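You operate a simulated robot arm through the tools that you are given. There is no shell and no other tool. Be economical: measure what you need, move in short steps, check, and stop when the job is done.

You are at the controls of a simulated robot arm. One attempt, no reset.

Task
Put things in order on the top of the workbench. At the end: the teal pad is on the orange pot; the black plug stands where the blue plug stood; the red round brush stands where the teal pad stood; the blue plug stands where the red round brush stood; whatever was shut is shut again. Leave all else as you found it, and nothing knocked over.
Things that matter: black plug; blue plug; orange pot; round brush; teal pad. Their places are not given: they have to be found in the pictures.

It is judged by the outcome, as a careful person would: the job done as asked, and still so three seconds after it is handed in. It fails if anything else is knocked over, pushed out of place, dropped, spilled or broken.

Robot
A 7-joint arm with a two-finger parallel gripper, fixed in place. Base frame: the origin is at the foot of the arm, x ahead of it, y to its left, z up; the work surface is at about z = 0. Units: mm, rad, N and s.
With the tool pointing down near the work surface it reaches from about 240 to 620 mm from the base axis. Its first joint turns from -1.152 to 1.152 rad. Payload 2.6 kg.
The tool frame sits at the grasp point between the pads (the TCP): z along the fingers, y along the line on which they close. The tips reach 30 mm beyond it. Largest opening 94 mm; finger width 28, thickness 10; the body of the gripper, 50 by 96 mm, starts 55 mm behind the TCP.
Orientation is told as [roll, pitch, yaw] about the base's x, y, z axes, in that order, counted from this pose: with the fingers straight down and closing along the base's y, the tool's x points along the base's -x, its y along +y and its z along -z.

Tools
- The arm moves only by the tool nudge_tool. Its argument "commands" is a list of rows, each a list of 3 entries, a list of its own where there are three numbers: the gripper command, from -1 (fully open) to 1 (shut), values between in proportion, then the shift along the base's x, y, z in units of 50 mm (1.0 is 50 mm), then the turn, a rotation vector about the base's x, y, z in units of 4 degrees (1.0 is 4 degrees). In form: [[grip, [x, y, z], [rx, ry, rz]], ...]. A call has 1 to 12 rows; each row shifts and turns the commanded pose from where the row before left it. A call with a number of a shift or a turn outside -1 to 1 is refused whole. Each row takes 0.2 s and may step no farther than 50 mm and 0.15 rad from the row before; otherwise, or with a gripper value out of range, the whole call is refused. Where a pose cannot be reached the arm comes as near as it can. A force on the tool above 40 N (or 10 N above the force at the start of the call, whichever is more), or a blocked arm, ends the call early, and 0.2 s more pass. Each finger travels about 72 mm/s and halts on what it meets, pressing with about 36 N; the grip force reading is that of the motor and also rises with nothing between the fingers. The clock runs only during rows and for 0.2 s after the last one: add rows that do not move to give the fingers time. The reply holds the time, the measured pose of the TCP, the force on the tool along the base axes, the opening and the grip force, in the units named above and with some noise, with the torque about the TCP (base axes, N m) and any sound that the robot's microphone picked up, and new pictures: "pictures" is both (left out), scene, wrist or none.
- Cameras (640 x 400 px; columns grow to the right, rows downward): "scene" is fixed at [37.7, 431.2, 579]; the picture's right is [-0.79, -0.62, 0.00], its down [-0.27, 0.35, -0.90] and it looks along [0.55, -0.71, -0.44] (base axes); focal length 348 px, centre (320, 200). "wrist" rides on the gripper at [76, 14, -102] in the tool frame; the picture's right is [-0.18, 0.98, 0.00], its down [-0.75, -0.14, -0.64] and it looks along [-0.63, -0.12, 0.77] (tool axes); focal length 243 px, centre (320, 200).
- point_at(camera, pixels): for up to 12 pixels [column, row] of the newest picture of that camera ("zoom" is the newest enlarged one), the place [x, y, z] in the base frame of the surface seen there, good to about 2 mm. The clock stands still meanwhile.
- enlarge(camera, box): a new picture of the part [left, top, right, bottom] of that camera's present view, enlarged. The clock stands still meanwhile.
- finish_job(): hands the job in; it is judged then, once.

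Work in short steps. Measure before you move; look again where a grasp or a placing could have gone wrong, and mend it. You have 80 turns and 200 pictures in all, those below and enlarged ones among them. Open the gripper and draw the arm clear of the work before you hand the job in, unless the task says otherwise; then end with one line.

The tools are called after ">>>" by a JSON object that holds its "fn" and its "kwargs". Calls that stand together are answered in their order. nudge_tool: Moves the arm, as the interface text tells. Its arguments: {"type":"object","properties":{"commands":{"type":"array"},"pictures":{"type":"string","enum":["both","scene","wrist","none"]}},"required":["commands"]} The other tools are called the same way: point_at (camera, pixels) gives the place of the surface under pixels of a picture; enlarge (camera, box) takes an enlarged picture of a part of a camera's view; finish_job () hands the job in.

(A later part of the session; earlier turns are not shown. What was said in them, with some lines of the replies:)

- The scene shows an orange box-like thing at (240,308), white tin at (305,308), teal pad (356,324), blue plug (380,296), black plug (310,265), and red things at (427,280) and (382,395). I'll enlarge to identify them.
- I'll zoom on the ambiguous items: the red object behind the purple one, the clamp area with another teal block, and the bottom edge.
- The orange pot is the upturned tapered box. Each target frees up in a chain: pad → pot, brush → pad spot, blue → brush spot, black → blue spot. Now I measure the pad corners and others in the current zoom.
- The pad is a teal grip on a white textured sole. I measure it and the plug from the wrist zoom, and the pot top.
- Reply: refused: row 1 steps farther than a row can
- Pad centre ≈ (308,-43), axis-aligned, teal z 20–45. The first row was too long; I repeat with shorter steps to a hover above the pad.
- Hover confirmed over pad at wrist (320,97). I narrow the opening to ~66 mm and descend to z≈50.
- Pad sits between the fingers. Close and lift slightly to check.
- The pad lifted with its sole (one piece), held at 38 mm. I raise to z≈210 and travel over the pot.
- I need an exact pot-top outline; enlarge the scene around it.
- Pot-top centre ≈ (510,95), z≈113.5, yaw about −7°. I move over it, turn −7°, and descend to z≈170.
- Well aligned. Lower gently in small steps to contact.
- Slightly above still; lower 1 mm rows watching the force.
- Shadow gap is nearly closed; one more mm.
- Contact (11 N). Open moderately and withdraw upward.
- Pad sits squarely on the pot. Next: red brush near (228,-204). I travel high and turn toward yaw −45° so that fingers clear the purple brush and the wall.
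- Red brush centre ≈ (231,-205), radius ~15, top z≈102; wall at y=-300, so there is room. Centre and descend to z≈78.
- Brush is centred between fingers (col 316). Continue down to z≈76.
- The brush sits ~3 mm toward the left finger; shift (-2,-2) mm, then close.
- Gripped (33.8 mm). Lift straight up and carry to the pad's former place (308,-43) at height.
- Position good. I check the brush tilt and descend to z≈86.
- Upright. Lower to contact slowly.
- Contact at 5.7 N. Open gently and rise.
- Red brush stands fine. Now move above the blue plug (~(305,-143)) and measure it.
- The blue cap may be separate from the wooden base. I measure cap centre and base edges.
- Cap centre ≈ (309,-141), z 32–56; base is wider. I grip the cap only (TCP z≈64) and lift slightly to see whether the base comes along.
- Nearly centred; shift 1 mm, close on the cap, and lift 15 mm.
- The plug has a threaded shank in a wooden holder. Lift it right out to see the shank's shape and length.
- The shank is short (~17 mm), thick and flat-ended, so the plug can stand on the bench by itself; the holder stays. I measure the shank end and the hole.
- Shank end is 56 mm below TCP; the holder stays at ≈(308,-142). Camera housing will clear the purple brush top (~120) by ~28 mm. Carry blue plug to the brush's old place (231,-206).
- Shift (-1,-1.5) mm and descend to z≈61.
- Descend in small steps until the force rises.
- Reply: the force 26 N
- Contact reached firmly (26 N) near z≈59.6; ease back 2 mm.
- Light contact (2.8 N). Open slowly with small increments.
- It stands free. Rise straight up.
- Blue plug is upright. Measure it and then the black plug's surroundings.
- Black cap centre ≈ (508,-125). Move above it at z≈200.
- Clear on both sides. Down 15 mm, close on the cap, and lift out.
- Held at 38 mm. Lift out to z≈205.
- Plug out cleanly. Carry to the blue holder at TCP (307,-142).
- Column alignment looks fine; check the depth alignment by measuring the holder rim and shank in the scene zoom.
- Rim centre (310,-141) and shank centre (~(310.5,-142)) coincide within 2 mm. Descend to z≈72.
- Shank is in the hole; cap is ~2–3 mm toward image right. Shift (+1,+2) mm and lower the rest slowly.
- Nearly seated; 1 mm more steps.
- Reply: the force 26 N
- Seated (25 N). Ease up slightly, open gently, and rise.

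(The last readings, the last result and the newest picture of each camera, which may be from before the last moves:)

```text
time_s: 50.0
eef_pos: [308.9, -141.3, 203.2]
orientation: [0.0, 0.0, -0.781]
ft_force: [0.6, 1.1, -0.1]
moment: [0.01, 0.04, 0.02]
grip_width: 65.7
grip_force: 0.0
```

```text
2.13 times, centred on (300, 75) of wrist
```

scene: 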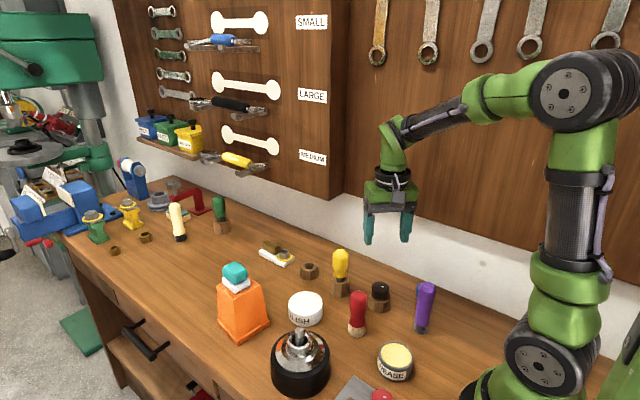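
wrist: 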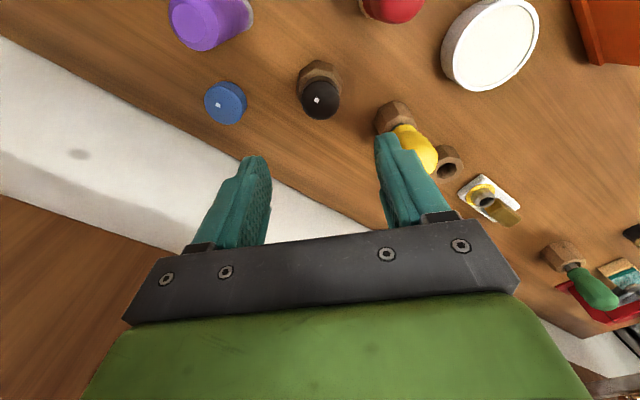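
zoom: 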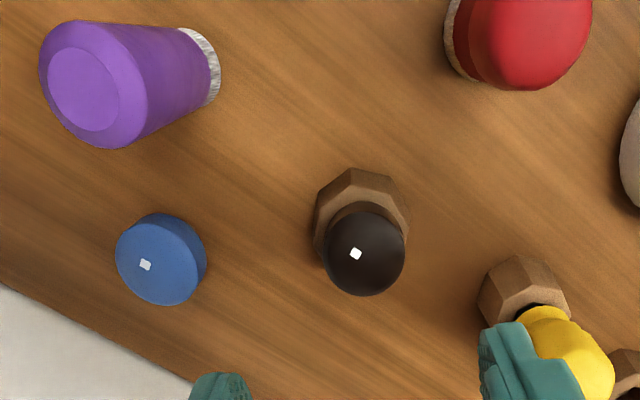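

All pieces are in place: black plug seated in the blue's holder, blue standing at the brush's spot, purple unmoved. Draw the arm up clear with gripper open and take a last look.

>>> {"fn": "nudge_tool", "kwargs": {"commands": [[-0.6, [0, 0, 0.8], [0, 0, 0]], [-1, [0, 0, 0.8], [0, 0, 0]], [-1, [0, 0, 0.8], [0, 0, 0]], [-1, [0, 0, 0], [0, 0, 0]], [-1, [0, 0, 0], [0, 0, 0]]]}}

>>> {"fn": "enlarge", "kwargs": {"camera": "scene", "box": [200, 230, 460, 400]}}

```text
time_s: 51.2
eef_pos: [308.6, -141.8, 323.6]
orientation: [0.0, -0.001, -0.78]
ft_force: [-0.6, -0.2, 0.0]
moment: [-0.01, 0.02, -0.02]
grip_width: 93.9
grip_force: 0.0
```

scene: 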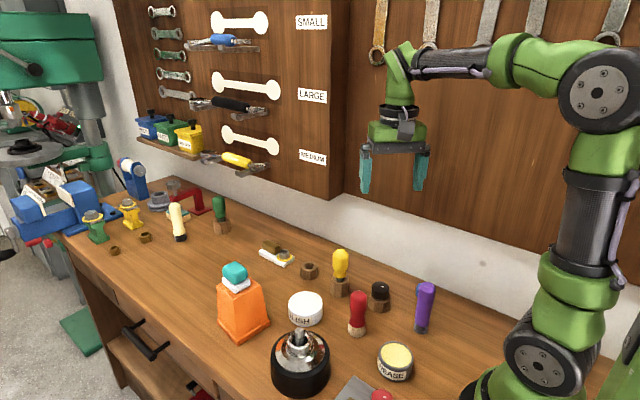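
wrist: 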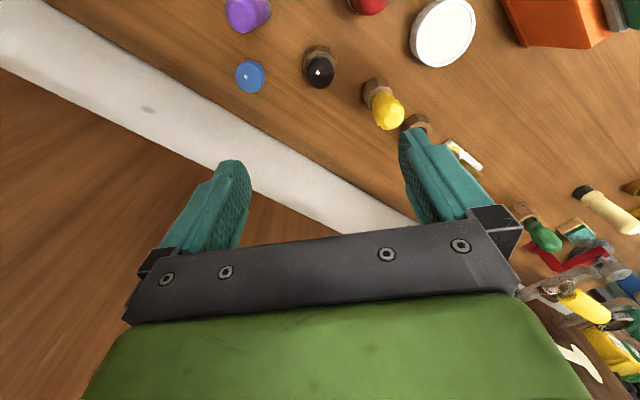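

```text
2.35 times, centred on (330, 315) of scene
```

zoom: 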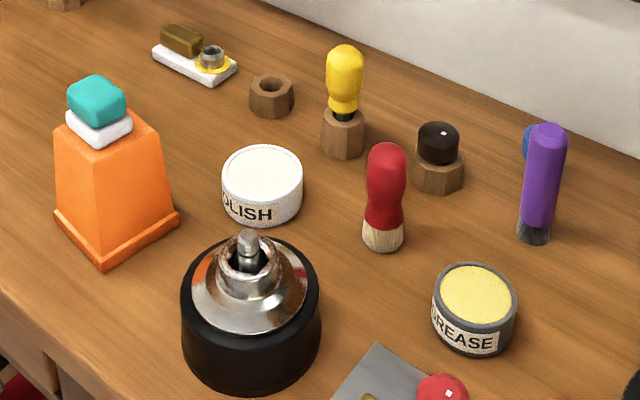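

Everything stands as asked and the rest is undisturbed; I hand it in.

>>> {"fn": "finish_job", "kwargs": {}}

```text
The job is handed in.
```

The job is handed in: the teal pad is on the orange pot, the red brush is where the pad stood, the blue plug stands on its shank where the brush stood, and the black plug is in the blue plug's holder. Both wooden holders stayed in place, so the black plug's is now empty. I opened nothing and knocked nothing over.
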